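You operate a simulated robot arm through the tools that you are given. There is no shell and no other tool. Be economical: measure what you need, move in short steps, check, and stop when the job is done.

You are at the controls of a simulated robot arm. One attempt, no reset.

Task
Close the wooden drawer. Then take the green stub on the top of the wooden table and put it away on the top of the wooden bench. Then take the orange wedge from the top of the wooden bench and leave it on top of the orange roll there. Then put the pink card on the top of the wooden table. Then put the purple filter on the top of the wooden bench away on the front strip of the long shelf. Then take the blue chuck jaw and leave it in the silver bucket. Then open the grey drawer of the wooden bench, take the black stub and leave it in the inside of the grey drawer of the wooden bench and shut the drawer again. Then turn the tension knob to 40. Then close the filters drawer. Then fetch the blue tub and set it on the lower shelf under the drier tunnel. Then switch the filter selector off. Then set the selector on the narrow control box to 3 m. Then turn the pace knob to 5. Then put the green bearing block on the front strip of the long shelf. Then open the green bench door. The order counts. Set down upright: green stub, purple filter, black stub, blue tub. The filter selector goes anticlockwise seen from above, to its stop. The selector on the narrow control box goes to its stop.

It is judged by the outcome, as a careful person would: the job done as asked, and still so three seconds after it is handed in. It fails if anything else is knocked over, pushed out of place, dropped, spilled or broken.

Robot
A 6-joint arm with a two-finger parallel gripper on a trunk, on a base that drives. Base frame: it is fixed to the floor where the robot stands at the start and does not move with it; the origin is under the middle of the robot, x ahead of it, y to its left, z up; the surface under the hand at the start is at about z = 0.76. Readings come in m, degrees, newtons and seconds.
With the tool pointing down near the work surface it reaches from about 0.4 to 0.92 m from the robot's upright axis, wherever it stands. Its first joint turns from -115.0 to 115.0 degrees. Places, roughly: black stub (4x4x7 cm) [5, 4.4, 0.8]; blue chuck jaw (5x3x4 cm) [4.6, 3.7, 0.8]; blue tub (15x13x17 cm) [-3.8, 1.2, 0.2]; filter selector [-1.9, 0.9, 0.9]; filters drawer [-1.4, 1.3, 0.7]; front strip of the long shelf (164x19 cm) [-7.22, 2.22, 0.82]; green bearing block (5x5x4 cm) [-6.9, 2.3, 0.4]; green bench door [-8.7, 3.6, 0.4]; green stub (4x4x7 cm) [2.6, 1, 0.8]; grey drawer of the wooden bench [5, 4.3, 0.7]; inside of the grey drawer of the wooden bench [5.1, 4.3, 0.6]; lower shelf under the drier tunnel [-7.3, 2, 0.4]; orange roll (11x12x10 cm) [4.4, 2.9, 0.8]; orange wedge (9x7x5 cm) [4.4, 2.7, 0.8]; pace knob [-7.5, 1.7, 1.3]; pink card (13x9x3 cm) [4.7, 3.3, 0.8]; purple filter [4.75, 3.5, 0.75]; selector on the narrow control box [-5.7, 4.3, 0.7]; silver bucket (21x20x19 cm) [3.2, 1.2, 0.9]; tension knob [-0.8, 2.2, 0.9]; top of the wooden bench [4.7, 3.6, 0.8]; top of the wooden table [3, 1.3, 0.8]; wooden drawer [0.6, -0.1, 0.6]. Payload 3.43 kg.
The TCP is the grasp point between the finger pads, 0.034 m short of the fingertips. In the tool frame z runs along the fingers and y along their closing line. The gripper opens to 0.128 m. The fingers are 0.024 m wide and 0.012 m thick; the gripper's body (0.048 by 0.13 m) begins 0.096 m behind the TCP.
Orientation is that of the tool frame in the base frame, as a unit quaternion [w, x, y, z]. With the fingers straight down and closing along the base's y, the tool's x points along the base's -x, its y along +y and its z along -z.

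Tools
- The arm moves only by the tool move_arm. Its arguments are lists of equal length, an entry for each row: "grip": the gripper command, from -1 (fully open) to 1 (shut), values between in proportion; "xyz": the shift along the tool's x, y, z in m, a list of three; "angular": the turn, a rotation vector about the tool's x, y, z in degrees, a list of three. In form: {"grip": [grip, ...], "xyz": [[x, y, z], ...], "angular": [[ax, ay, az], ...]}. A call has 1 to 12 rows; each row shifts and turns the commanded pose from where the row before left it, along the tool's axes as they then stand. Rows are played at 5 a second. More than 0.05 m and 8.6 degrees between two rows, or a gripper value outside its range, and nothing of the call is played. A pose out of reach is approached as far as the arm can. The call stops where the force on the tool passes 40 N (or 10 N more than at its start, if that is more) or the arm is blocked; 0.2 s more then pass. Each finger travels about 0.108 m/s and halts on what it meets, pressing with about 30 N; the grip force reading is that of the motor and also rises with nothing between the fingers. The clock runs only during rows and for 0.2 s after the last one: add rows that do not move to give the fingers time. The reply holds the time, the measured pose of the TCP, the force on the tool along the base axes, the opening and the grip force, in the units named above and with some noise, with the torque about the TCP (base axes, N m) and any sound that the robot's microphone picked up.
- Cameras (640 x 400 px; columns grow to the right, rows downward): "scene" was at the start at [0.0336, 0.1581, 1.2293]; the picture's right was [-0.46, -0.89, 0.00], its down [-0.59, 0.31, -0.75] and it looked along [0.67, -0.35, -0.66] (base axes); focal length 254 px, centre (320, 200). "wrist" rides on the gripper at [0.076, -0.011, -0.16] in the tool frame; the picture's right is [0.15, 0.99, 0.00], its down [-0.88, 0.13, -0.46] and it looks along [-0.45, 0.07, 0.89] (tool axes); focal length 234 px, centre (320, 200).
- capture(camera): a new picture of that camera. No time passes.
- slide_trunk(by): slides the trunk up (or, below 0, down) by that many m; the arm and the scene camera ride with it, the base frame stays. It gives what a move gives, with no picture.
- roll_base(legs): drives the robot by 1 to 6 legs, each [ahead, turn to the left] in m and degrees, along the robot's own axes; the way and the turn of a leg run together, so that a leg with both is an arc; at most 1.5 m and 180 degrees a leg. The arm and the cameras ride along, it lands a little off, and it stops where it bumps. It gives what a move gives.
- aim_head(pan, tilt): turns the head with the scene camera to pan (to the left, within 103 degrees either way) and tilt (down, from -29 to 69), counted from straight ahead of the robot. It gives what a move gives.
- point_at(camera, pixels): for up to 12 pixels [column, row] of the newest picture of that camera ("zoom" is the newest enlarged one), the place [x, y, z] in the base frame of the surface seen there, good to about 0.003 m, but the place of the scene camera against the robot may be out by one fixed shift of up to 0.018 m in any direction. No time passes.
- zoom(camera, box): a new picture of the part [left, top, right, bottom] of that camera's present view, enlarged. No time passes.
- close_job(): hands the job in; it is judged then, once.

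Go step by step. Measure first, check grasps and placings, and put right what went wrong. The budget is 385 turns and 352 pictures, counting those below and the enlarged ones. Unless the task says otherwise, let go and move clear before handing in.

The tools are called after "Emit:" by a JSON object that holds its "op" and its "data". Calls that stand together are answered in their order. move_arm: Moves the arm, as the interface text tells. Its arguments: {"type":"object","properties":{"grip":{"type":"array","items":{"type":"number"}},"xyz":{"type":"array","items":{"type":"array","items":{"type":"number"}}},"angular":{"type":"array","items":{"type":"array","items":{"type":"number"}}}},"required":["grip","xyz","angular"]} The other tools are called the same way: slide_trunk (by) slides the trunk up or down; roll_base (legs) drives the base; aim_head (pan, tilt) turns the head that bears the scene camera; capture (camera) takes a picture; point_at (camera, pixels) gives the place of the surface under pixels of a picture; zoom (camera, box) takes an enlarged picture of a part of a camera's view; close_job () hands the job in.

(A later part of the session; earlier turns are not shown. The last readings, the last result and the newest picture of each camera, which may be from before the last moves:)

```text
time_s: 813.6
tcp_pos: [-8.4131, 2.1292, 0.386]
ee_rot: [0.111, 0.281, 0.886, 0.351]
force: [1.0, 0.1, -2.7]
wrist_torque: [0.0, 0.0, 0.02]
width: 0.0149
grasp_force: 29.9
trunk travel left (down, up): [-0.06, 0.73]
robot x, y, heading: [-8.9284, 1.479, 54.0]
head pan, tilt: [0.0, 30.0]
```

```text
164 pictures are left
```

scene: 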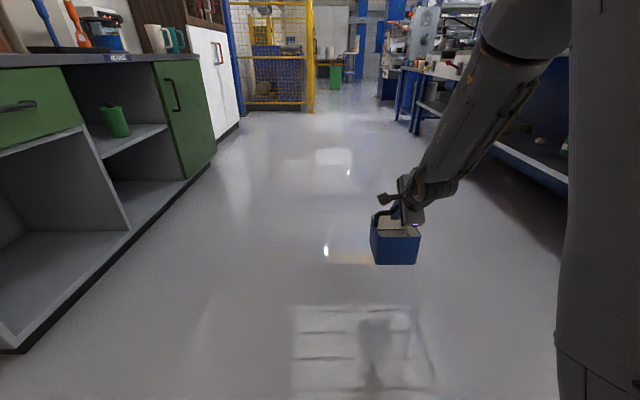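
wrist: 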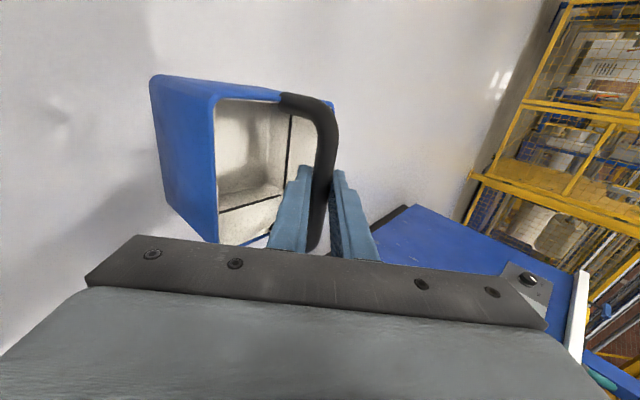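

Aisle clear. Drive diagonally to e≈-2.98, n≈-8.42, then face the shelf.

Emit:
{"op": "roll_base", "data": {"legs": [[0, 17], [1.12, 0], [0, -107]]}}

Emit:
{"op": "aim_head", "data": {"pan": 0, "tilt": 25}}

Emit:
{"op": "capture", "data": {"camera": "scene"}}

Emit:
{"op": "capture", "data": {"camera": "wrist"}}

```text
time_s: 824.9
tcp_pos: [-7.9159, 2.0201, 0.3867]
ee_rot: [0.328, 0.829, 0.421, 0.166]
force: [-0.3, 1.0, -2.9]
wrist_torque: [-0.01, 0.02, 0.01]
width: 0.0153
grasp_force: 29.8
trunk travel left (down, up): [-0.06, 0.73]
robot x, y, heading: [-8.5581, 2.55, -36.7]
head pan, tilt: [0.0, 30.0]
```

```text
time_s: 825.5
tcp_pos: [-7.9161, 2.0209, 0.3862]
ee_rot: [0.328, 0.829, 0.422, 0.166]
force: [-0.5, -0.2, -1.7]
wrist_torque: [0.01, 0.0, 0.04]
width: 0.0152
grasp_force: 29.7
trunk travel left (down, up): [-0.06, 0.73]
robot x, y, heading: [-8.5591, 2.5475, -36.8]
head pan, tilt: [0.0, 25.0]
```

```text
163 pictures are left
```

scene: 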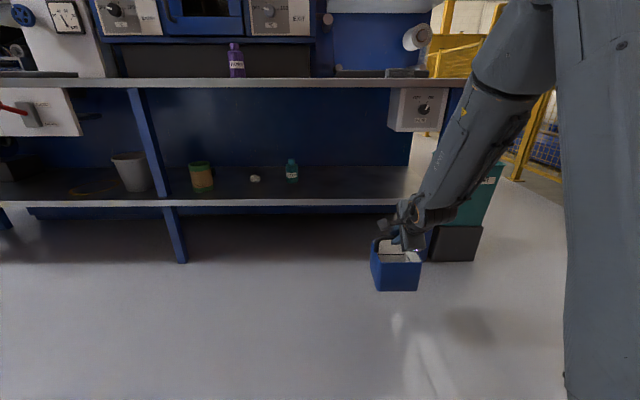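

```text
162 pictures are left
```

wrist: 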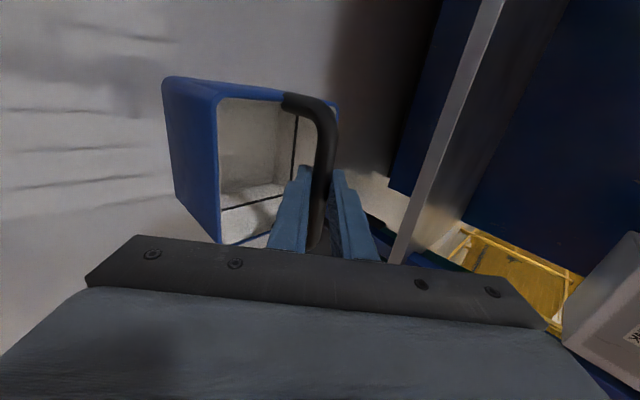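

I measure the lower shelf edges, items, and upper shelf underside.

Emit:
{"op": "point_at", "data": {"camera": "scene", "pixels": [[340, 203], [340, 195], [340, 175], [292, 178], [300, 178], [395, 190], [340, 83], [340, 88], [405, 130], [390, 100], [255, 178], [410, 165]]}}

Emit:
{"op": "zoom", "data": {"camera": "scene", "box": [230, 60, 480, 300]}}

```text
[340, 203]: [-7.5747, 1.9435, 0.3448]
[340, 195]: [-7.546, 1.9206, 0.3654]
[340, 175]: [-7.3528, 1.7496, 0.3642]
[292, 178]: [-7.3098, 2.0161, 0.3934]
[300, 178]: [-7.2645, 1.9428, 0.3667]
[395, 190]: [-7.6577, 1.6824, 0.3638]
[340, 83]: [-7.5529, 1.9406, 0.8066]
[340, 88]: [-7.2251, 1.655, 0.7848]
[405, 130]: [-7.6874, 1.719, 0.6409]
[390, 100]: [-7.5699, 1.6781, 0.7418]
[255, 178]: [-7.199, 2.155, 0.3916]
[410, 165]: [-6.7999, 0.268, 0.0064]
```

```text
1.67 times, centred on (355, 180) of scene
```

zoom: 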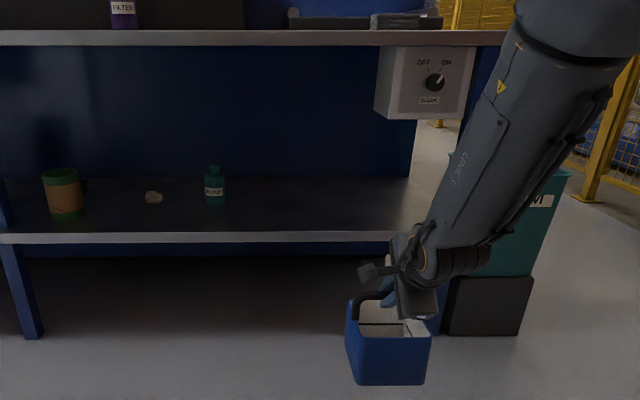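

Lower shelf: z=0.3645, front n≈-7.27; teal bottle e≈-2.67, BANK box e≤-3.09. Target spot e≈-2.90, n≈-7.185. I shift sideways first, staying clear, and raise the tub.

Emit:
{"op": "slide_trunk", "data": {"by": 0.17}}

Emit:
{"op": "roll_base", "data": {"legs": [[0, 30.8], [0.21, 0], [0, -30]]}}

Emit:
{"op": "capture", "data": {"camera": "scene"}}

```text
time_s: 827.4
tcp_pos: [-7.9155, 2.0208, 0.5558]
ee_rot: [0.327, 0.829, 0.421, 0.166]
force: [0.4, -0.8, -2.7]
wrist_torque: [0.04, -0.02, 0.0]
width: 0.0154
grasp_force: 30.2
trunk travel left (down, up): [-0.23, 0.56]
robot x, y, heading: [-8.5592, 2.5504, -37.3]
head pan, tilt: [0.0, 25.0]
```

```text
time_s: 832.1
tcp_pos: [-7.7089, 1.9904, 0.5561]
ee_rot: [0.329, 0.831, 0.418, 0.165]
force: [0.1, 0.2, -3.0]
wrist_torque: [0.01, -0.02, 0.0]
width: 0.015
grasp_force: 30.0
trunk travel left (down, up): [-0.23, 0.56]
robot x, y, heading: [-8.3452, 2.5252, -37.4]
head pan, tilt: [0.0, 25.0]
```

```text
160 pictures are left
```

scene: 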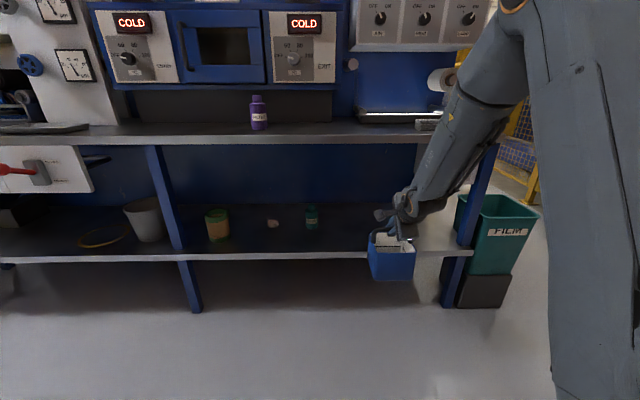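

Advance 0.12 m and check clearance to the upper shelf.

Emit:
{"op": "roll_base", "data": {"legs": [[0.12, 0.5]]}}

Emit:
{"op": "zoom", "data": {"camera": "scene", "box": [280, 60, 520, 300]}}

Emit:
{"op": "capture", "data": {"camera": "wrist"}}

```text
time_s: 833.3
tcp_pos: [-7.6063, 1.9252, 0.5558]
ee_rot: [0.328, 0.828, 0.423, 0.168]
force: [-0.6, -0.8, -2.0]
wrist_torque: [0.0, 0.03, 0.0]
width: 0.0155
grasp_force: 30.2
trunk travel left (down, up): [-0.23, 0.56]
robot x, y, heading: [-8.2526, 2.4526, -36.8]
head pan, tilt: [0.0, 25.0]
```

```text
1.67 times, centred on (400, 180) of scene
```

zoom: 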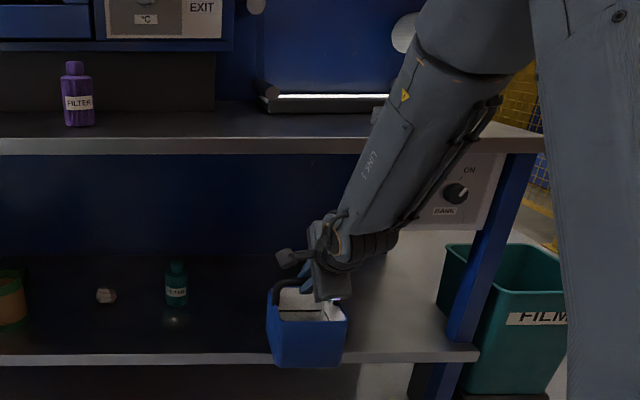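

```text
158 pictures are left
```

wrist: 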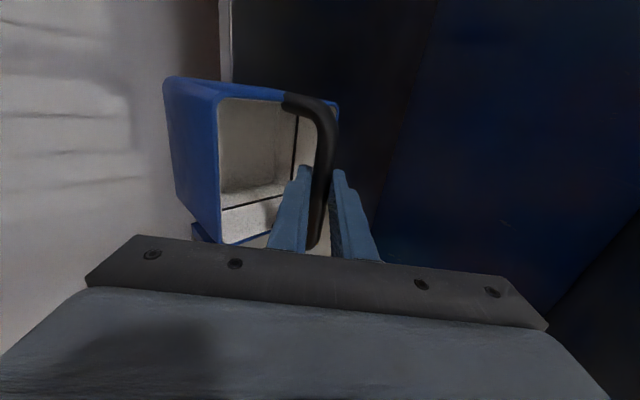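

Emit:
{"op": "point_at", "data": {"camera": "zoom", "pixels": [[365, 160], [385, 130], [350, 200], [400, 180], [330, 225], [300, 290]]}}

```text
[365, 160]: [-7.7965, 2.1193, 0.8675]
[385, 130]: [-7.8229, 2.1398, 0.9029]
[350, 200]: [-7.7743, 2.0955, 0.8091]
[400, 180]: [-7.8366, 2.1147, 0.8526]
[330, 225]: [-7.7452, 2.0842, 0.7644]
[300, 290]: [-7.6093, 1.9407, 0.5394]
```

Forearm will stay ~7 cm in front of the upper shelf. Advance the last 0.10 m and lower to contact.

Emit:
{"op": "roll_base", "data": {"legs": [[0.1, 0]]}}

Emit:
{"op": "slide_trunk", "data": {"by": -0.02}}

Emit:
{"op": "zoom", "data": {"camera": "scene", "box": [280, 100, 480, 300]}}

```text
time_s: 834.5
tcp_pos: [-7.527, 1.8648, 0.555]
ee_rot: [0.328, 0.828, 0.422, 0.167]
force: [-0.1, 0.7, -2.7]
wrist_torque: [0.02, 0.0, 0.0]
width: 0.0151
grasp_force: 29.6
trunk travel left (down, up): [-0.23, 0.56]
robot x, y, heading: [-8.1705, 2.3875, -36.7]
head pan, tilt: [0.0, 25.0]
```

```text
time_s: 835.1
tcp_pos: [-7.527, 1.8655, 0.5352]
ee_rot: [0.328, 0.828, 0.422, 0.167]
force: [0.2, 0.2, -2.2]
wrist_torque: [0.01, -0.03, -0.01]
width: 0.0152
grasp_force: 30.6
trunk travel left (down, up): [-0.21, 0.58]
robot x, y, heading: [-8.1711, 2.3948, -36.7]
head pan, tilt: [0.0, 25.0]
```

```text
2.00 times, centred on (380, 200) of scene
```

zoom: 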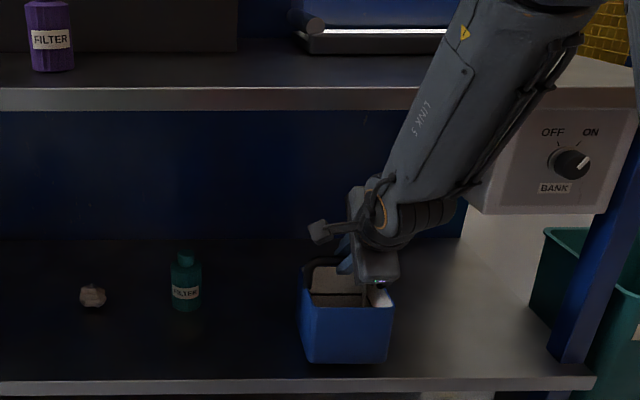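

Emit:
{"op": "slide_trunk", "data": {"by": -0.008}}

Emit:
{"op": "slide_trunk", "data": {"by": -0.005}}

```text
time_s: 835.7
tcp_pos: [-7.5271, 1.8653, 0.5274]
ee_rot: [0.329, 0.829, 0.422, 0.167]
force: [-0.6, 0.0, -1.1]
wrist_torque: [-0.02, -0.1, 0.02]
width: 0.0152
grasp_force: 30.0
trunk travel left (down, up): [-0.202, 0.588]
robot x, y, heading: [-8.1659, 2.3934, -36.5]
head pan, tilt: [0.0, 25.0]
```

```text
time_s: 836.2
tcp_pos: [-7.5264, 1.8644, 0.5255]
ee_rot: [0.33, 0.828, 0.422, 0.168]
force: [-1.4, -3.0, 18.0]
wrist_torque: [0.13, -0.31, -0.11]
width: 0.0154
grasp_force: 30.3
trunk travel left (down, up): [-0.197, 0.593]
robot x, y, heading: [-8.1713, 2.3912, -36.6]
head pan, tilt: [0.0, 25.0]
```

Contact. Ease 3 mm, open, and check before withdrawing along the tool axis.

Emit:
{"op": "slide_trunk", "data": {"by": -0.001}}

Emit:
{"op": "move_arm", "data": {"grip": [0.8, 0.6, 0.4, 0.4], "xyz": [[0, 0, 0], [0, 0, 0], [0, 0, 0], [0, 0, 0]], "angular": [[0, 0, 0], [0, 0, 0], [0, 0, 0], [0, 0, 0]]}}

Emit:
{"op": "capture", "data": {"camera": "wrist"}}

Emit:
{"op": "zoom", "data": {"camera": "scene", "box": [280, 100, 480, 300]}}

```text
time_s: 836.7
tcp_pos: [-7.5253, 1.8644, 0.5254]
ee_rot: [0.33, 0.828, 0.421, 0.168]
force: [-2.1, -3.6, 32.8]
wrist_torque: [-0.11, -0.4, -0.23]
width: 0.0151
grasp_force: 30.6
trunk travel left (down, up): [-0.196, 0.594]
robot x, y, heading: [-8.1666, 2.3903, -36.7]
head pan, tilt: [0.0, 25.0]
```

```text
time_s: 837.7
tcp_pos: [-7.5264, 1.8643, 0.5214]
ee_rot: [0.328, 0.829, 0.422, 0.167]
force: [0.2, 0.3, 0.4]
wrist_torque: [-0.04, 0.01, -0.02]
width: 0.0381
grasp_force: 0.1
trunk travel left (down, up): [-0.196, 0.594]
robot x, y, heading: [-8.1693, 2.391, -36.7]
head pan, tilt: [0.0, 25.0]
```

```text
156 pictures are left
```

wrist: 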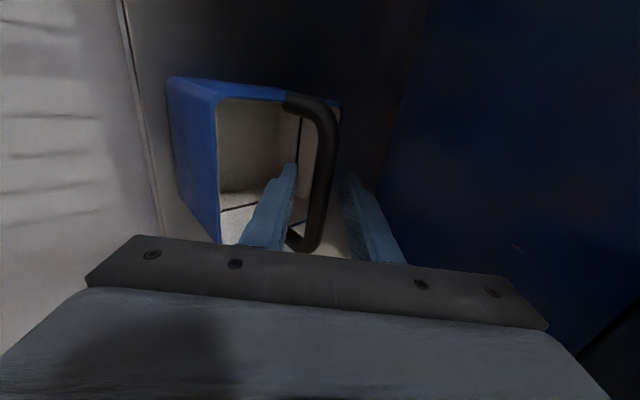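

```text
2.00 times, centred on (380, 200) of scene
```

zoom: 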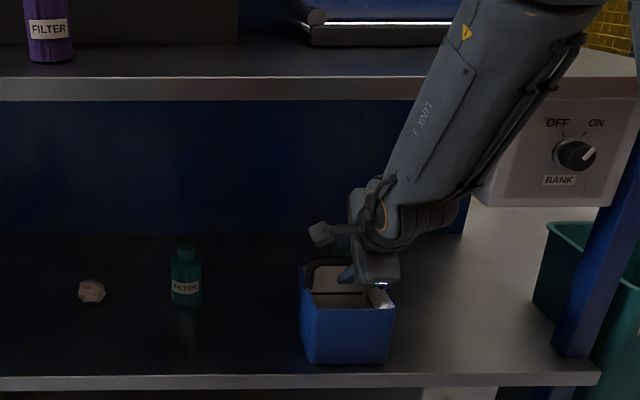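

Tub stands upright. Withdraw along the tool axis in small steps.

Emit:
{"op": "move_arm", "data": {"grip": [0.3, 0.3, 0.3], "xyz": [[0, 0, -0.025], [0, 0, -0.025], [0, 0, 0]], "angular": [[0, 0, 0], [0, 0, 0], [0, 0, 0]]}}

Emit:
{"op": "capture", "data": {"camera": "wrist"}}

```text
time_s: 838.5
tcp_pos: [-7.5548, 1.8868, 0.5593]
ee_rot: [0.326, 0.829, 0.422, 0.167]
force: [0.8, 0.4, 0.2]
wrist_torque: [-0.02, 0.01, 0.03]
width: 0.0448
grasp_force: 0.0
trunk travel left (down, up): [-0.196, 0.594]
robot x, y, heading: [-8.1666, 2.3886, -36.7]
head pan, tilt: [0.0, 25.0]
```

```text
154 pictures are left
```

wrist: 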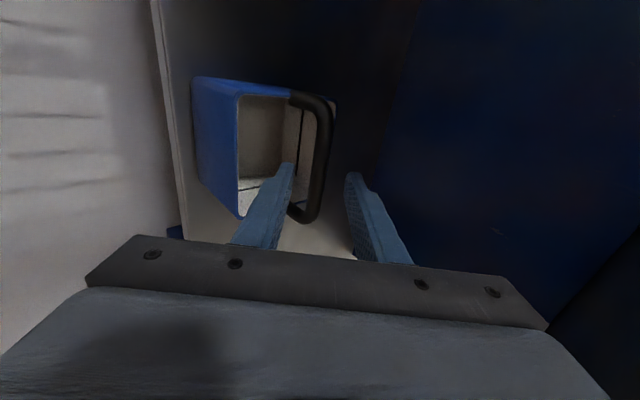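

Working cleanly. Withdraw a further 6 cm, then back the base away.

Emit:
{"op": "move_arm", "data": {"grip": [0.3, 0.3, 0.3], "xyz": [[0, 0, -0.03], [0, 0, -0.03], [0, 0, 0]], "angular": [[0, 0, 0], [0, 0, 0], [0, 0, 0]]}}

Emit:
{"op": "roll_base", "data": {"legs": [[-0.35, 0]]}}

Emit:
{"op": "capture", "data": {"camera": "scene"}}

```text
time_s: 839.3
tcp_pos: [-7.5872, 1.9082, 0.6036]
ee_rot: [0.327, 0.829, 0.423, 0.166]
force: [0.7, -0.4, -0.3]
wrist_torque: [-0.01, 0.0, -0.02]
width: 0.0447
grasp_force: 0.1
trunk travel left (down, up): [-0.196, 0.594]
robot x, y, heading: [-8.1673, 2.3913, -36.7]
head pan, tilt: [0.0, 25.0]
```

```text
time_s: 841.6
tcp_pos: [-7.8681, 2.123, 0.6019]
ee_rot: [0.328, 0.827, 0.424, 0.168]
force: [-0.3, -0.7, -0.4]
wrist_torque: [0.0, -0.01, -0.01]
width: 0.0451
grasp_force: 0.1
trunk travel left (down, up): [-0.196, 0.594]
robot x, y, heading: [-8.4534, 2.6008, -36.4]
head pan, tilt: [0.0, 25.0]
```

```text
153 pictures are left
```

scene: 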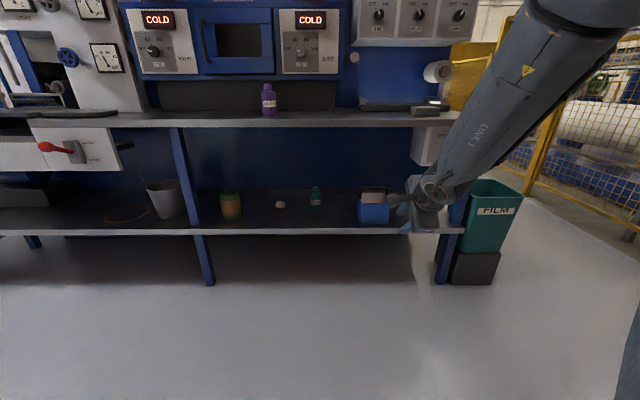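

The tub sits on the lower shelf. Now restore the hand to vertical and raise the trunk for the drive back to the console.

Emit:
{"op": "slide_trunk", "data": {"by": 0.4}}

Emit:
{"op": "move_arm", "data": {"grip": [0.3, 0.3, 0.3, 0.3, 0.3, 0.3, 0.3], "xyz": [[0, 0, 0], [0, 0, 0], [0, 0, 0], [0, 0, 0], [0, 0, 0], [0, 0, 0], [0, 0, 0]], "angular": [[7.2, 0, 0], [7.2, 0, 0], [7.2, 0, 0], [7.2, 0, 0], [7.2, 0, 0], [7.2, 0, 0], [0, 0, 0]]}}

Emit:
{"op": "move_arm", "data": {"grip": [0.3, 0.3, 0.3, 0.3, 0.3, 0.3, 0.3, 0.3, 0.3, 0.3, 0.3], "xyz": [[0, 0, 0], [0, 0, 0], [0, 0, 0], [0, 0, 0], [0, 0, 0], [0, 0, 0], [0, 0, 0], [0, 0, 0], [0, 0, 0], [0, 0, 0], [0, 0, 0]], "angular": [[0, 0, -8.2], [0, 0, -8.2], [0, 0, -8.2], [0, 0, -8.2], [0, 0, -8.2], [0, 0, -8.2], [0, 0, -8.2], [0, 0, -8.2], [0, 0, -8.2], [0, 0, -8.2], [0, 0, -8]]}}

```text
time_s: 845.5
tcp_pos: [-7.8689, 2.122, 1.0018]
ee_rot: [0.326, 0.828, 0.425, 0.168]
force: [-0.2, -0.2, 0.4]
wrist_torque: [0.01, 0.01, -0.01]
width: 0.045
grasp_force: 0.0
trunk travel left (down, up): [-0.596, 0.194]
robot x, y, heading: [-8.4525, 2.6004, -36.4]
head pan, tilt: [0.0, 25.0]
```

```text
time_s: 847.0
tcp_pos: [-7.8642, 2.1269, 1.0023]
ee_rot: [0.021, 0.886, 0.463, 0.019]
force: [-0.5, -0.3, 0.1]
wrist_torque: [-0.02, -0.01, -0.03]
width: 0.0448
grasp_force: 0.0
out of reach, approached as far as the arm can: row 1
trunk travel left (down, up): [-0.596, 0.194]
robot x, y, heading: [-8.452, 2.6015, -36.7]
head pan, tilt: [0.0, 25.0]
```

```text
time_s: 849.5
tcp_pos: [-7.8648, 2.1262, 1.0022]
ee_rot: [0.029, 0.299, 0.954, -0.001]
force: [-0.8, -1.1, 1.2]
wrist_torque: [0.01, 0.01, -0.01]
width: 0.0448
grasp_force: 0.0
trunk travel left (down, up): [-0.596, 0.194]
robot x, y, heading: [-8.4541, 2.603, -36.5]
head pan, tilt: [0.0, 25.0]
```

Raise the trunk a bit more, retract the hand, and drive back through the corridor.

Emit:
{"op": "slide_trunk", "data": {"by": 0.18}}

Emit:
{"op": "move_arm", "data": {"grip": [1, 1, 1, 1, 1], "xyz": [[0, 0, 0], [0.045, 0, 0], [0.045, 0, 0], [0.045, 0, 0], [0, 0, 0]], "angular": [[0, 3.3, 0], [0, 0, 0], [0, 0, 0], [0, 0, 0], [0, 0, 0]]}}

Emit:
{"op": "roll_base", "data": {"legs": [[0, 103.3], [-1.215, 0], [0, -102.8]]}}

```text
time_s: 851.5
tcp_pos: [-7.8646, 2.1248, 1.1824]
ee_rot: [0.028, 0.299, 0.954, -0.001]
force: [0.2, -0.8, -0.1]
wrist_torque: [0.01, 0.01, 0.02]
width: 0.045
grasp_force: 0.2
trunk travel left (down, up): [-0.776, 0.014]
robot x, y, heading: [-8.4492, 2.6033, -36.4]
head pan, tilt: [0.0, 25.0]
```

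```text
time_s: 852.6
tcp_pos: [-7.9762, 2.2047, 1.1853]
ee_rot: [0.001, 0.299, 0.954, 0.008]
force: [-0.1, -0.6, 0.3]
wrist_torque: [-0.03, -0.01, 0.0]
width: 0.0001
grasp_force: 30.1
trunk travel left (down, up): [-0.776, 0.014]
robot x, y, heading: [-8.4532, 2.605, -36.8]
head pan, tilt: [0.0, 25.0]
```

```text
time_s: 867.5
tcp_pos: [-8.3838, 1.1023, 1.1863]
ee_rot: [0.002, 0.265, 0.964, 0.008]
force: [-0.1, 0.0, -1.1]
wrist_torque: [0.0, 0.01, -0.02]
width: 0.0001
grasp_force: 30.1
trunk travel left (down, up): [-0.776, 0.014]
robot x, y, heading: [-8.8874, 1.4616, -31.9]
head pan, tilt: [0.0, 25.0]
```

Emit:
{"op": "roll_base", "data": {"legs": [[0, -1.5], [0.95, 0], [0, 10.2], [0.81, 0], [0, -12.8], [1.5, 0]]}}

Emit:
{"op": "roll_base", "data": {"legs": [[1.48, 0]]}}

```text
time_s: 885.2
tcp_pos: [-5.7054, -0.7022, 1.1852]
ee_rot: [0.002, 0.305, 0.952, 0.008]
force: [0.1, -0.3, -0.2]
wrist_torque: [-0.02, -0.02, 0.03]
width: 0.0001
grasp_force: 29.8
trunk travel left (down, up): [-0.776, 0.014]
robot x, y, heading: [-6.1777, -0.2997, -37.2]
head pan, tilt: [0.0, 25.0]
```

```text
time_s: 892.5
tcp_pos: [-4.5207, -1.5518, 1.1856]
ee_rot: [0.001, 0.292, 0.956, 0.008]
force: [0.5, -0.6, -0.1]
wrist_torque: [0.0, -0.02, 0.01]
width: 0.0001
grasp_force: 30.4
trunk travel left (down, up): [-0.776, 0.014]
robot x, y, heading: [-5.0041, -1.1623, -35.7]
head pan, tilt: [0.0, 25.0]
```

Emit:
{"op": "roll_base", "data": {"legs": [[0, 77.6], [0.99, 0], [0.985, 0], [0, -81], [1.55, 0]]}}

```text
refused: 1.55 is not a number from -1.5 to 1.5
```

Emit:
{"op": "roll_base", "data": {"legs": [[0, 77.6], [0.99, 0], [0.985, 0], [0, -81], [1.5, 0]]}}

```text
time_s: 916.2
tcp_pos: [-1.8763, -1.1148, 1.1852]
ee_rot: [0.002, 0.302, 0.953, 0.007]
force: [0.2, 0.0, 0.3]
wrist_torque: [-0.02, 0.02, -0.01]
width: 0.0001
grasp_force: 29.7
trunk travel left (down, up): [-0.776, 0.014]
robot x, y, heading: [-2.3513, -0.7163, -36.7]
head pan, tilt: [0.0, 25.0]
```

Emit:
{"op": "roll_base", "data": {"legs": [[0, 80.7], [0.8, 0], [0.795, 0], [0, 100]]}}

Emit:
{"op": "aim_head", "data": {"pan": 0, "tilt": 40}}

Emit:
{"op": "capture", "data": {"camera": "scene"}}

```text
time_s: 932.0
tcp_pos: [-1.7262, 0.7915, 1.185]
ee_rot: [0.008, 0.958, -0.287, -0.001]
force: [-0.5, 0.4, -0.1]
wrist_torque: [-0.02, -0.04, -0.04]
width: 0.0001
grasp_force: 29.6
trunk travel left (down, up): [-0.776, 0.014]
robot x, y, heading: [-1.239, 0.4041, 145.2]
head pan, tilt: [0.0, 25.0]
```

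```text
time_s: 932.8
tcp_pos: [-1.7256, 0.7917, 1.1855]
ee_rot: [0.008, 0.958, -0.287, 0.0]
force: [-0.7, -1.0, -0.1]
wrist_torque: [0.0, 0.0, 0.0]
width: 0.0001
grasp_force: 29.9
trunk travel left (down, up): [-0.776, 0.014]
robot x, y, heading: [-1.2384, 0.4064, 145.1]
head pan, tilt: [0.0, 40.0]
```

```text
152 pictures are left
```

scene: 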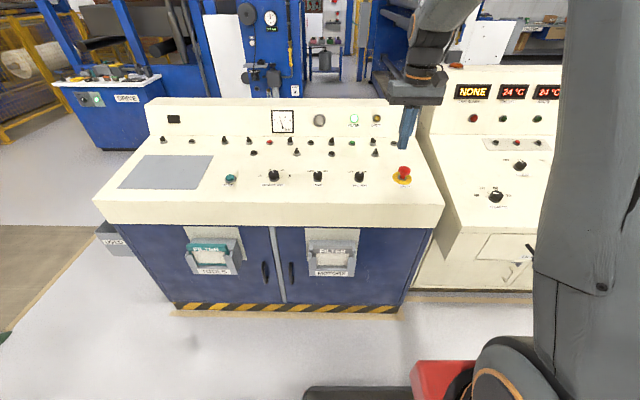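

Emit:
{"op": "zoom", "data": {"camera": "scene", "box": [210, 90, 430, 210]}}

Emit:
{"op": "zoom", "data": {"camera": "scene", "box": [220, 150, 380, 200]}}

```text
2.91 times, centred on (320, 150) of scene
```

zoom: 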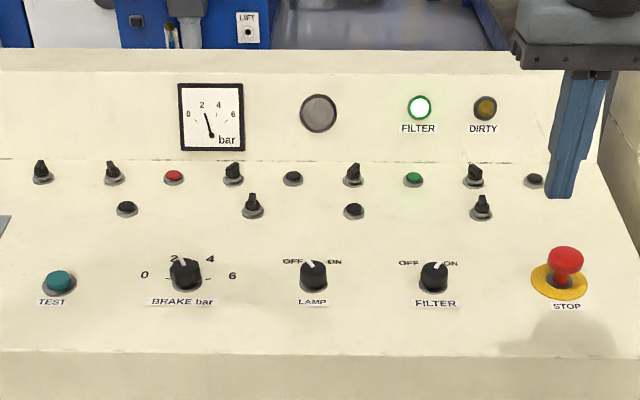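

```text
4.00 times, centred on (300, 175) of scene
```

zoom: 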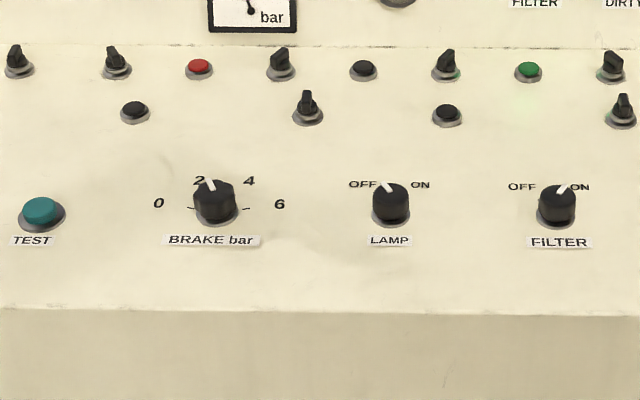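

The FILTER selector at scene (359,177) points to ON; OFF is up-left. Measure knob and panel slope.

Emit:
{"op": "zoom", "data": {"camera": "scene", "box": [336, 155, 384, 195]}}

Emit:
{"op": "point_at", "data": {"camera": "zoom", "pixels": [[310, 200], [310, 245], [275, 220], [345, 220], [150, 100], [150, 330], [500, 330], [500, 100], [310, 170]]}}

Emit:
{"op": "point_at", "data": {"camera": "scene", "pixels": [[340, 195], [340, 150], [340, 205], [360, 196], [300, 190]]}}

```text
10.00 times, centred on (360, 175) of scene
```

zoom: 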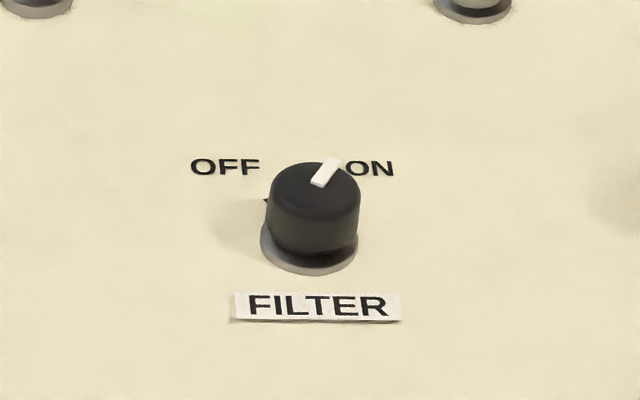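

```text
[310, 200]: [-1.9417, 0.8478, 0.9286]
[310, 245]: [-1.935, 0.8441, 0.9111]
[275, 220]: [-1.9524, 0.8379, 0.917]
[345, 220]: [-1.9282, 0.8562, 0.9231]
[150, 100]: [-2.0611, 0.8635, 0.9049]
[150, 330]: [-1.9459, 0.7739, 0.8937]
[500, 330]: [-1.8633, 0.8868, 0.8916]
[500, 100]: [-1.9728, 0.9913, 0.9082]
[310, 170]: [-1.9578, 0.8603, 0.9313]
```

```text
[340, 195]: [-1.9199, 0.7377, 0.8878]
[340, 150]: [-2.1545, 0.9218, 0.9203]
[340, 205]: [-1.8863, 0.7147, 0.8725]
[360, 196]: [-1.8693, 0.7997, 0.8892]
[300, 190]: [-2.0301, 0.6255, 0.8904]
```

Knob axis ≈(-1.955,0.857), top z≈0.932, panel slope 6°. Drive 0.12 m closer, lower trunk 0.12, tilt slightly, open the hand.

Emit:
{"op": "roll_base", "data": {"legs": [[0.12, 0]]}}

Emit:
{"op": "slide_trunk", "data": {"by": -0.14}}

Emit:
{"op": "move_arm", "data": {"grip": [0.1, 0.1, 0.1, 0.1], "xyz": [[0, 0, 0], [0, 0, 0], [0, 0, 0], [0, 0, 0]], "angular": [[0, -6.2, 2.6], [0, 0, 0], [0, 0, 0], [0, 0, 0]]}}

Emit:
{"op": "capture", "data": {"camera": "wrist"}}

```text
time_s: 934.0
tcp_pos: [-1.8254, 0.8611, 1.1842]
ee_rot: [0.007, 0.958, -0.287, -0.001]
force: [0.3, -0.9, -0.1]
wrist_torque: [0.04, 0.0, 0.0]
width: 0.0
grasp_force: 30.0
trunk travel left (down, up): [-0.776, 0.014]
robot x, y, heading: [-1.3368, 0.477, 144.9]
head pan, tilt: [0.0, 40.0]
```

```text
time_s: 935.7
tcp_pos: [-1.8257, 0.8617, 1.045]
ee_rot: [0.007, 0.958, -0.287, -0.001]
force: [0.5, -0.3, 0.4]
wrist_torque: [0.04, -0.01, 0.01]
width: 0.0
grasp_force: 29.7
trunk travel left (down, up): [-0.636, 0.154]
robot x, y, heading: [-1.3355, 0.4786, 144.9]
head pan, tilt: [0.0, 40.0]
```

```text
time_s: 936.7
tcp_pos: [-1.8249, 0.8621, 1.0446]
ee_rot: [-0.007, 0.95, -0.309, -0.053]
force: [0.0, -0.6, 0.6]
wrist_torque: [0.0, 0.02, 0.0]
width: 0.0573
grasp_force: 0.0
trunk travel left (down, up): [-0.636, 0.154]
robot x, y, heading: [-1.3335, 0.4774, 144.9]
head pan, tilt: [0.0, 40.0]
```

```text
148 pictures are left
```

wrist: 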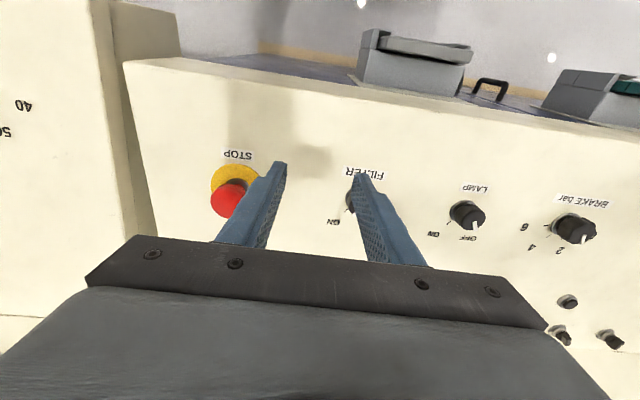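

The red STOP is near the left finger, so I first shift at height over the FILTER knob.

Emit:
{"op": "move_arm", "data": {"grip": [0.1, 0.1, 0.1, 0.1, 0.1], "xyz": [[-0.0298, 0.0267, 0], [-0.0298, 0.0267, 0], [-0.0298, 0.0267, 0], [0, 0, 0.03], [0, 0, 0]], "angular": [[0, 0, 0], [0, 0, 0], [0, 0, 0], [0, 0, 0], [0, 0, 0]]}}

Emit:
{"op": "capture", "data": {"camera": "wrist"}}

```text
time_s: 937.9
tcp_pos: [-1.9465, 0.8496, 1.0253]
ee_rot: [-0.007, 0.95, -0.309, -0.053]
force: [-0.3, -0.6, -1.0]
wrist_torque: [0.02, 0.0, -0.01]
width: 0.0576
grasp_force: 0.2
trunk travel left (down, up): [-0.636, 0.154]
robot x, y, heading: [-1.3445, 0.4758, 145.1]
head pan, tilt: [0.0, 40.0]
```

```text
147 pictures are left
```

wrist: 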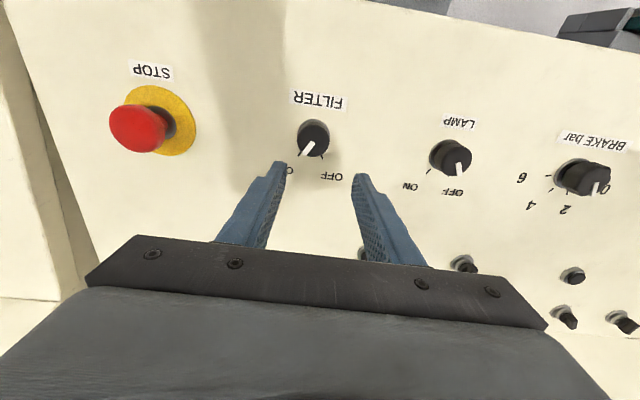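

Emit:
{"op": "zoom", "data": {"camera": "wrist", "box": [270, 80, 370, 190]}}

Emit:
{"op": "point_at", "data": {"camera": "wrist", "pixels": [[313, 141], [300, 140], [327, 137], [314, 152], [312, 126], [340, 150]]}}

```text
3.64 times, centred on (320, 135) of wrist
```

zoom: 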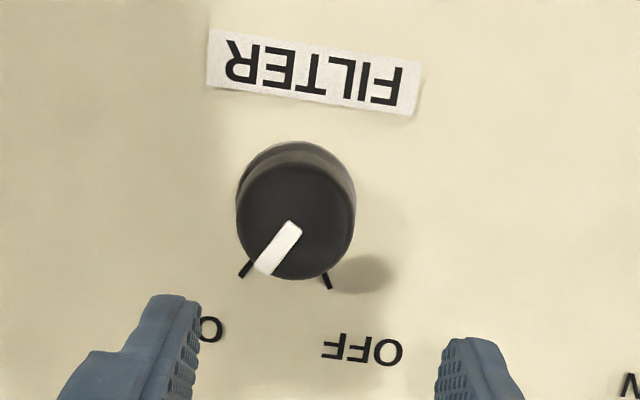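

```text
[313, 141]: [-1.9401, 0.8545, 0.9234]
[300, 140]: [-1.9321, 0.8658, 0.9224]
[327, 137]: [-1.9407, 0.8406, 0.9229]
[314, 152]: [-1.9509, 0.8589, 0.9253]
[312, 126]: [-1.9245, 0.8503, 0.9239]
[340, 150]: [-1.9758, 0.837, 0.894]
```

By the wrist camera the knob centre is e≈-0.449, n≈-2.070, top 0.924. I centre, pre-turn the hand +41°, and descend.

Emit:
{"op": "move_arm", "data": {"grip": [0.1, 0.1, 0.1, 0.1, 0.1, 0.1, 0.1, 0.1, 0.1, 0.1], "xyz": [[0.0154, -0.008, 0], [0, 0, 0], [0, 0, 0], [0, 0, 0], [0, 0, 0], [0, 0, 0], [0, 0, 0.04], [0, 0, 0.04], [0, 0, 0.013], [0, 0, 0]], "angular": [[0, 0, 0], [0, 0, 8.2], [0, 0, 8.2], [0, 0, 8.2], [0, 0, 8.2], [0, 0, 8.2], [0, 0, 0], [0, 0, 0], [0, 0, 0], [0, 0, 0]]}}

Emit:
{"op": "capture", "data": {"camera": "wrist"}}

```text
time_s: 940.1
tcp_pos: [-1.9382, 0.853, 0.9316]
ee_rot: [0.012, 0.782, -0.622, -0.052]
force: [-0.3, 0.4, -0.6]
wrist_torque: [0.0, 0.01, 0.0]
width: 0.0576
grasp_force: 0.1
trunk travel left (down, up): [-0.636, 0.154]
robot x, y, heading: [-1.337, 0.4784, 145.0]
head pan, tilt: [0.0, 40.0]
```

```text
145 pictures are left
```

wrist: 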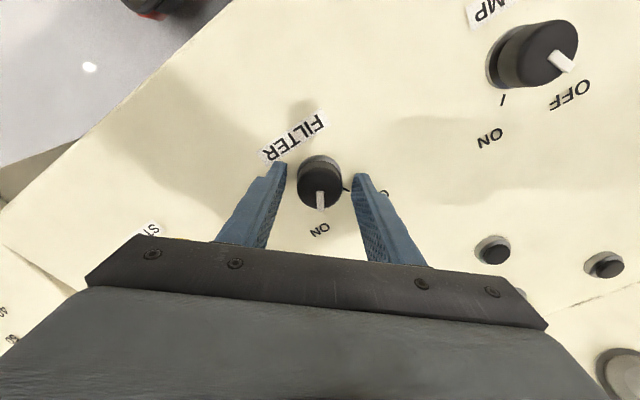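

Centred. Close and turn anticlockwise about 66°.

Emit:
{"op": "move_arm", "data": {"grip": [1, 1, 1, 1, 1, 1, 1, 1, 1, 1, 1], "xyz": [[0, 0, 0], [0, 0, 0], [0, 0, 0], [0, 0, 0], [0, 0, 0], [0, 0, 0], [0, 0, 0], [0, 0, 0], [0, 0, 0], [0, 0, 0], [0, 0, 0]], "angular": [[0, 0, 0], [0, 0, 0], [0, 0, -8.2], [0, 0, -8.2], [0, 0, -8.2], [0, 0, -8.2], [0, 0, -8.2], [0, 0, -8.2], [0, 0, -8.2], [0, 0, -8.2], [0, 0, 0]]}}

Emit:
{"op": "capture", "data": {"camera": "wrist"}}

Emit:
{"op": "zoom", "data": {"camera": "scene", "box": [300, 140, 460, 240]}}

```text
time_s: 942.5
tcp_pos: [-1.939, 0.8539, 0.9314]
ee_rot: [-0.018, 0.994, -0.1, -0.052]
force: [4.6, 12.9, -1.2]
wrist_torque: [1.35, 0.2, -0.84]
width: 0.0377
grasp_force: 44.7
trunk travel left (down, up): [-0.636, 0.154]
robot x, y, heading: [-1.3419, 0.4768, 145.0]
head pan, tilt: [0.0, 40.0]
```

```text
144 pictures are left
```

wrist: 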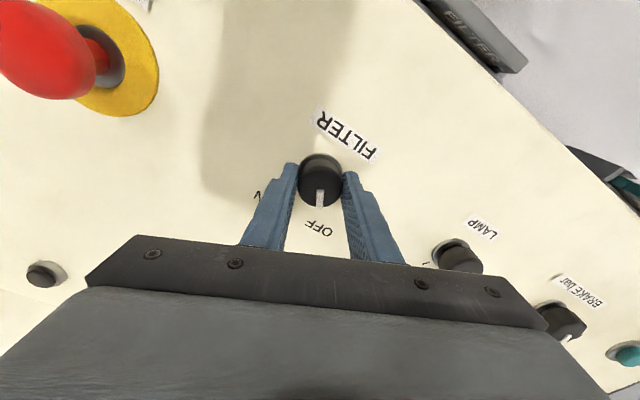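

```text
4.00 times, centred on (380, 190) of scene
```

zoom: 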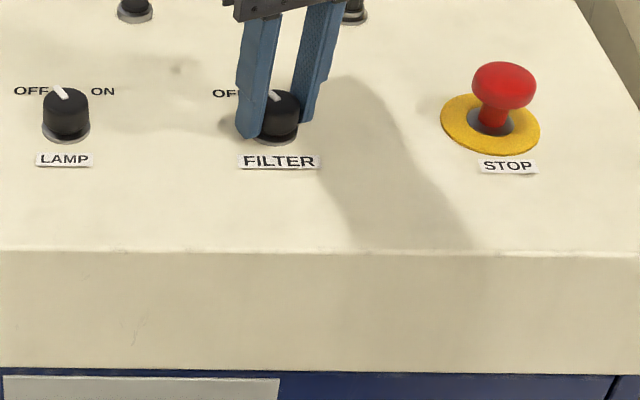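

Torque -0.84 N·m suggests the stop. One more small push, then open and look.

Emit:
{"op": "move_arm", "data": {"grip": [1, 1], "xyz": [[0, 0, 0], [0, 0, 0]], "angular": [[0, 0, -7], [0, 0, 0]]}}

Emit:
{"op": "move_arm", "data": {"grip": [0.1, 0.1, 0.1, 0.1], "xyz": [[0, 0, 0], [0, 0, 0], [0, 0, -0.05], [0, 0, -0.05]], "angular": [[0, 0, 0], [0, 0, 0], [0, 0, 0], [0, 0, 0]]}}

Emit:
{"op": "zoom", "data": {"camera": "wrist", "box": [260, 80, 380, 190]}}

Emit:
{"op": "zoom", "data": {"camera": "scene", "box": [300, 100, 460, 240]}}

```text
time_s: 943.1
tcp_pos: [-1.9388, 0.8547, 0.9323]
ee_rot: [-0.022, 0.998, -0.039, -0.048]
force: [6.6, 15.3, 1.1]
wrist_torque: [1.28, -0.82, -0.73]
width: 0.0375
grasp_force: 45.2
trunk travel left (down, up): [-0.636, 0.154]
robot x, y, heading: [-1.3384, 0.4767, 145.0]
head pan, tilt: [0.0, 40.0]
```

```text
time_s: 944.1
tcp_pos: [-1.9285, 0.847, 1.0305]
ee_rot: [-0.021, 0.998, -0.038, -0.049]
force: [-0.4, 0.8, -0.4]
wrist_torque: [0.0, -0.03, -0.01]
width: 0.0576
grasp_force: 0.2
trunk travel left (down, up): [-0.636, 0.154]
robot x, y, heading: [-1.3356, 0.4761, 145.0]
head pan, tilt: [0.0, 40.0]
```

```text
3.64 times, centred on (320, 135) of wrist
```

zoom: 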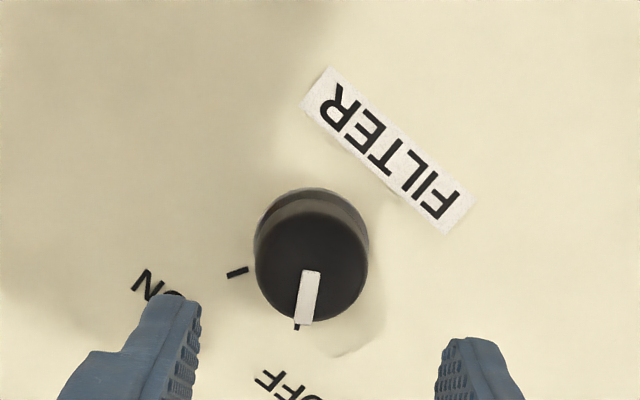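

```text
2.86 times, centred on (380, 170) of scene
```

zoom: 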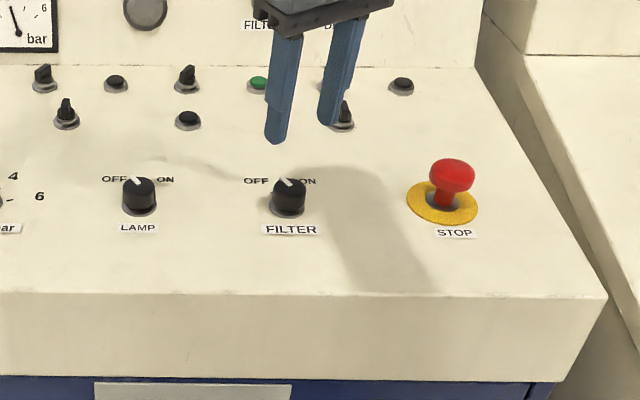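

The selector is at OFF, at its stop. Next: the narrow control box (e≈0.13, n≈-7.14) via the corridor and far aisle. Straighten, raise, and drive.

Emit:
{"op": "slide_trunk", "data": {"by": 0.15}}

Emit:
{"op": "move_arm", "data": {"grip": [1, 1, 1, 1, 1, 1, 1], "xyz": [[0, 0, 0], [0, 0, 0], [0, 0, 0], [0, 0, 0], [0, 0, 0], [0.045, 0, 0], [0.045, 0, 0]], "angular": [[0, 0, 8], [0, 0, 8], [0, 0, 8], [0, 0, 7.8], [0, 6.2, 0], [0, 0, 0], [0, 0, 0]]}}

Emit:
{"op": "roll_base", "data": {"legs": [[-0.06, 0], [0, 83.8], [0.78, 0], [0.776, 0], [0, -85], [1.3, 0]]}}

```text
time_s: 945.8
tcp_pos: [-1.9286, 0.8482, 1.1808]
ee_rot: [-0.022, 0.998, -0.038, -0.048]
force: [0.6, 0.4, 0.7]
wrist_torque: [0.02, 0.0, -0.01]
width: 0.0576
grasp_force: 0.1
trunk travel left (down, up): [-0.786, 0.004]
robot x, y, heading: [-1.3372, 0.4747, 144.8]
head pan, tilt: [0.0, 40.0]
```

```text
time_s: 947.4
tcp_pos: [-1.8559, 0.7941, 1.1809]
ee_rot: [0.01, 0.95, -0.311, -0.001]
force: [-0.7, -0.1, -1.0]
wrist_torque: [-0.02, -0.02, 0.02]
width: 0.0
grasp_force: 30.1
trunk travel left (down, up): [-0.786, 0.004]
robot x, y, heading: [-1.3389, 0.4784, 145.0]
head pan, tilt: [0.0, 40.0]
```

```text
time_s: 969.2
tcp_pos: [-3.859, 0.4535, 1.1818]
ee_rot: [0.01, 0.94, -0.342, -0.002]
force: [-0.1, -0.1, -0.3]
wrist_torque: [0.0, -0.02, -0.01]
width: 0.0
grasp_force: 29.9
trunk travel left (down, up): [-0.786, 0.004]
robot x, y, heading: [-3.3633, 0.1022, 141.3]
head pan, tilt: [0.0, 40.0]
```

Emit:
{"op": "roll_base", "data": {"legs": [[0, 76.7], [0.94, 0], [0.934, 0], [0, -71], [1.3, 0]]}}

```text
time_s: 991.0
tcp_pos: [-6.4458, -0.105, 1.1811]
ee_rot: [0.01, 0.959, -0.282, -0.001]
force: [0.2, 0.5, -0.3]
wrist_torque: [-0.01, 0.0, -0.01]
width: 0.0
grasp_force: 30.2
trunk travel left (down, up): [-0.786, 0.004]
robot x, y, heading: [-5.9117, -0.3922, 148.3]
head pan, tilt: [0.0, 40.0]
```

Emit:
{"op": "roll_base", "data": {"legs": [[1.2, 0], [1.2, 0], [1.1, 0], [0, -94.3]]}}

Emit:
{"op": "aim_head", "data": {"pan": -10, "tilt": 15}}

Emit:
{"op": "capture", "data": {"camera": "scene"}}

```text
time_s: 1011.8
tcp_pos: [-8.5725, 1.8678, 1.1811]
ee_rot: [-0.007, -0.455, 0.89, 0.008]
force: [-0.2, 0.3, -0.5]
wrist_torque: [-0.02, 0.0, -0.04]
width: 0.0
grasp_force: 29.6
trunk travel left (down, up): [-0.786, 0.004]
robot x, y, heading: [-8.8855, 1.3463, 55.4]
head pan, tilt: [0.0, 40.0]
```

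```text
time_s: 1012.7
tcp_pos: [-8.5717, 1.8675, 1.1822]
ee_rot: [-0.006, -0.455, 0.89, 0.008]
force: [-0.5, 0.2, 0.5]
wrist_torque: [-0.01, 0.0, 0.0]
width: 0.0002
grasp_force: 29.7
trunk travel left (down, up): [-0.786, 0.004]
robot x, y, heading: [-8.8852, 1.3472, 55.1]
head pan, tilt: [-10.0, 15.0]
```

```text
140 pictures are left
```

scene: 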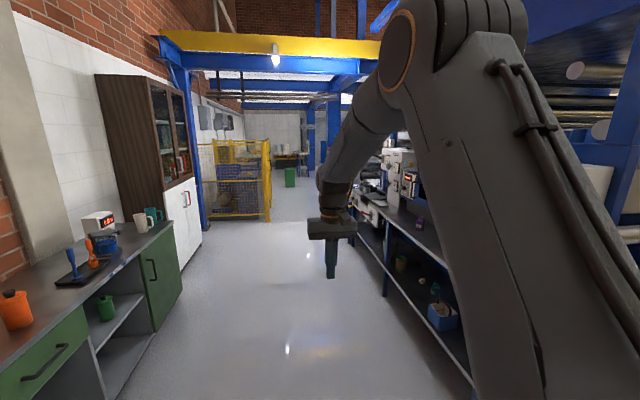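

Aisle ahead is clear. Drive 2.8 m along it and look again.

Emit:
{"op": "roll_base", "data": {"legs": [[1.4, 0], [1.4, -1]]}}

Emit:
{"op": "capture", "data": {"camera": "scene"}}

Emit:
{"op": "aim_head", "data": {"pan": -60, "tilt": 20}}

Emit:
{"op": "capture", "data": {"camera": "scene"}}

```text
time_s: 1026.3
tcp_pos: [-6.9079, 4.1429, 1.1828]
ee_rot: [-0.006, -0.436, 0.9, 0.008]
force: [0.3, 0.0, -0.5]
wrist_torque: [0.0, 0.02, 0.04]
width: 0.0
grasp_force: 30.6
trunk travel left (down, up): [-0.786, 0.004]
robot x, y, heading: [-7.2468, 3.6333, 52.8]
head pan, tilt: [-10.0, 15.0]
```

```text
139 pictures are left
```

scene: 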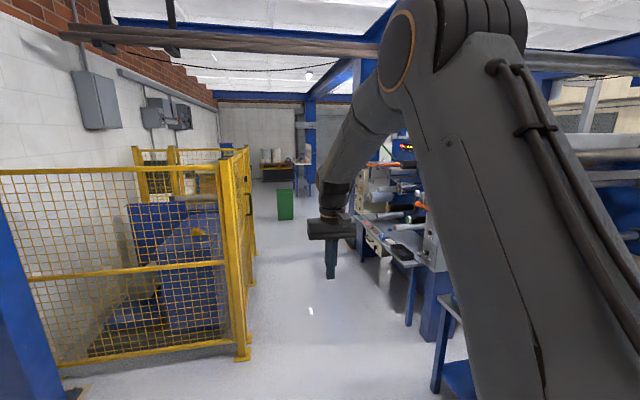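

```text
time_s: 1027.5
tcp_pos: [-6.908, 4.1431, 1.1813]
ee_rot: [-0.005, -0.436, 0.9, 0.008]
force: [0.2, 0.3, -0.9]
wrist_torque: [0.0, -0.03, -0.01]
width: 0.0
grasp_force: 30.2
trunk travel left (down, up): [-0.786, 0.004]
robot x, y, heading: [-7.2456, 3.6387, 52.8]
head pan, tilt: [-60.0, 20.0]
```

```text
138 pictures are left
```

scene: 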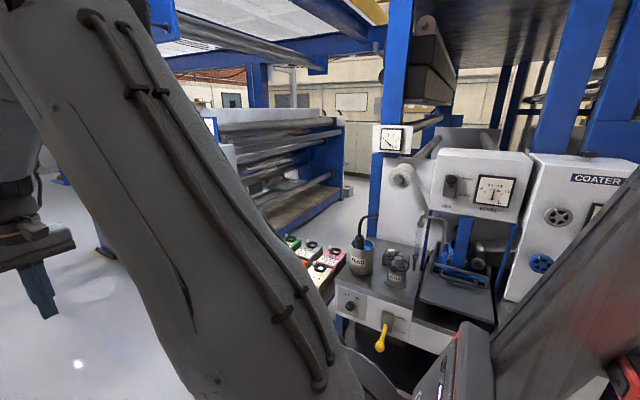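

Continue 1.35 m and face the machine side.

Emit:
{"op": "roll_base", "data": {"legs": [[1.35, 1.2], [0, -90]]}}

Emit:
{"op": "aim_head", "data": {"pan": 0, "tilt": 30}}

Emit:
{"op": "capture", "data": {"camera": "scene"}}

```text
time_s: 1038.2
tcp_pos: [-5.8997, 4.4444, 1.1817]
ee_rot: [0.001, 0.303, 0.953, 0.01]
force: [-0.4, 0.2, -0.2]
wrist_torque: [0.01, -0.02, 0.03]
width: 0.0
grasp_force: 30.2
trunk travel left (down, up): [-0.786, 0.004]
robot x, y, heading: [-6.4245, 4.7537, -34.6]
head pan, tilt: [-60.0, 20.0]
```

```text
time_s: 1039.5
tcp_pos: [-5.9004, 4.4445, 1.1815]
ee_rot: [0.001, 0.303, 0.953, 0.01]
force: [0.2, -1.2, 0.1]
wrist_torque: [0.01, 0.0, 0.02]
width: 0.0
grasp_force: 29.9
trunk travel left (down, up): [-0.786, 0.004]
robot x, y, heading: [-6.4229, 4.7559, -34.1]
head pan, tilt: [0.0, 30.0]
```

```text
137 pictures are left
```

scene: 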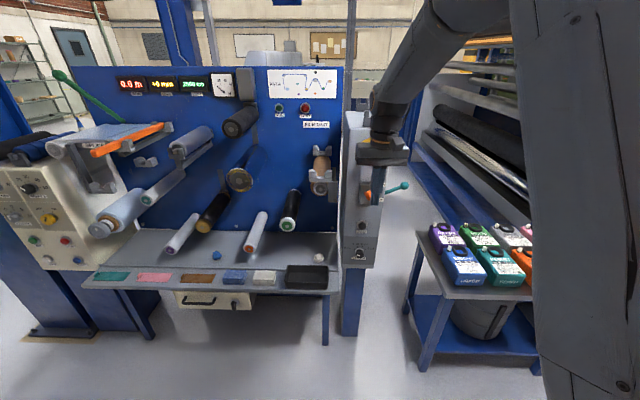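

The narrow grey control box at (360,200) has a knob at (360,253). Zoom.

Emit:
{"op": "zoom", "data": {"camera": "scene", "box": [330, 170, 420, 280]}}

Emit:
{"op": "point_at", "data": {"camera": "scene", "pixels": [[360, 253], [350, 245], [370, 245], [350, 230], [365, 225], [360, 262], [352, 265], [378, 265], [345, 200], [405, 186]]}}

```text
3.64 times, centred on (375, 225) of scene
```

zoom: 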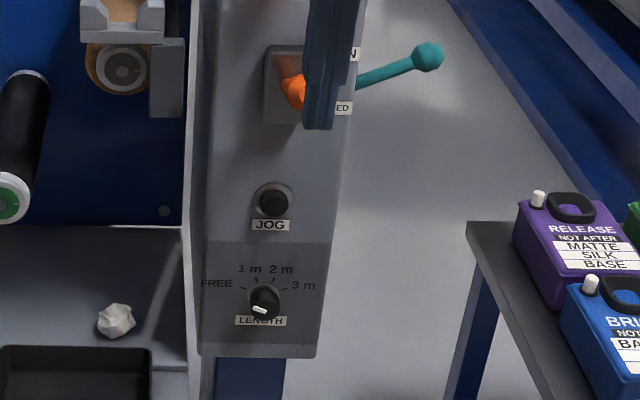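

```text
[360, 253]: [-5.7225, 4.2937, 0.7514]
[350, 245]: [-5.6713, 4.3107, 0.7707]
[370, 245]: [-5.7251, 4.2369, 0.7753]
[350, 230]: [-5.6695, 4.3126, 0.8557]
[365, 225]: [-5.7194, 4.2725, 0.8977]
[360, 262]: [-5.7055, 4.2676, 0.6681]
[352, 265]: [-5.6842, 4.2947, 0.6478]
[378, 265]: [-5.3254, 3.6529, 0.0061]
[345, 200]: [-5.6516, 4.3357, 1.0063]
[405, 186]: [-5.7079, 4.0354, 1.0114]
```

The LENGTH selector is on the box's vertical face (knob ≈e=0.109, z≈0.751). Closer look at its pointer.

Emit:
{"op": "zoom", "data": {"camera": "scene", "box": [345, 238, 377, 266]}}

Emit:
{"op": "point_at", "data": {"camera": "zoom", "pixels": [[320, 170], [320, 215], [300, 250], [345, 250], [320, 280], [200, 130], [420, 140], [320, 110], [420, 330]]}}

```text
14.29 times, centred on (361, 252) of scene
```

zoom: 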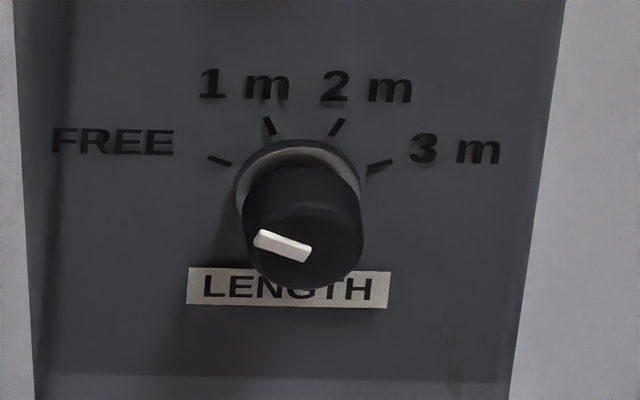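

```text
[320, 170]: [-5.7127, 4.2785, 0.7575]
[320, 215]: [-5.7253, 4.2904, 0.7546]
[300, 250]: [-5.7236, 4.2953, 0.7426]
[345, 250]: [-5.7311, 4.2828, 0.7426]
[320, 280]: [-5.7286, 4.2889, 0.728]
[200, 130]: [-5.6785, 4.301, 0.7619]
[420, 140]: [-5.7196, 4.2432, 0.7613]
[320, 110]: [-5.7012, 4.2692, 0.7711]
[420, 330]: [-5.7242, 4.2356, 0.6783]
```

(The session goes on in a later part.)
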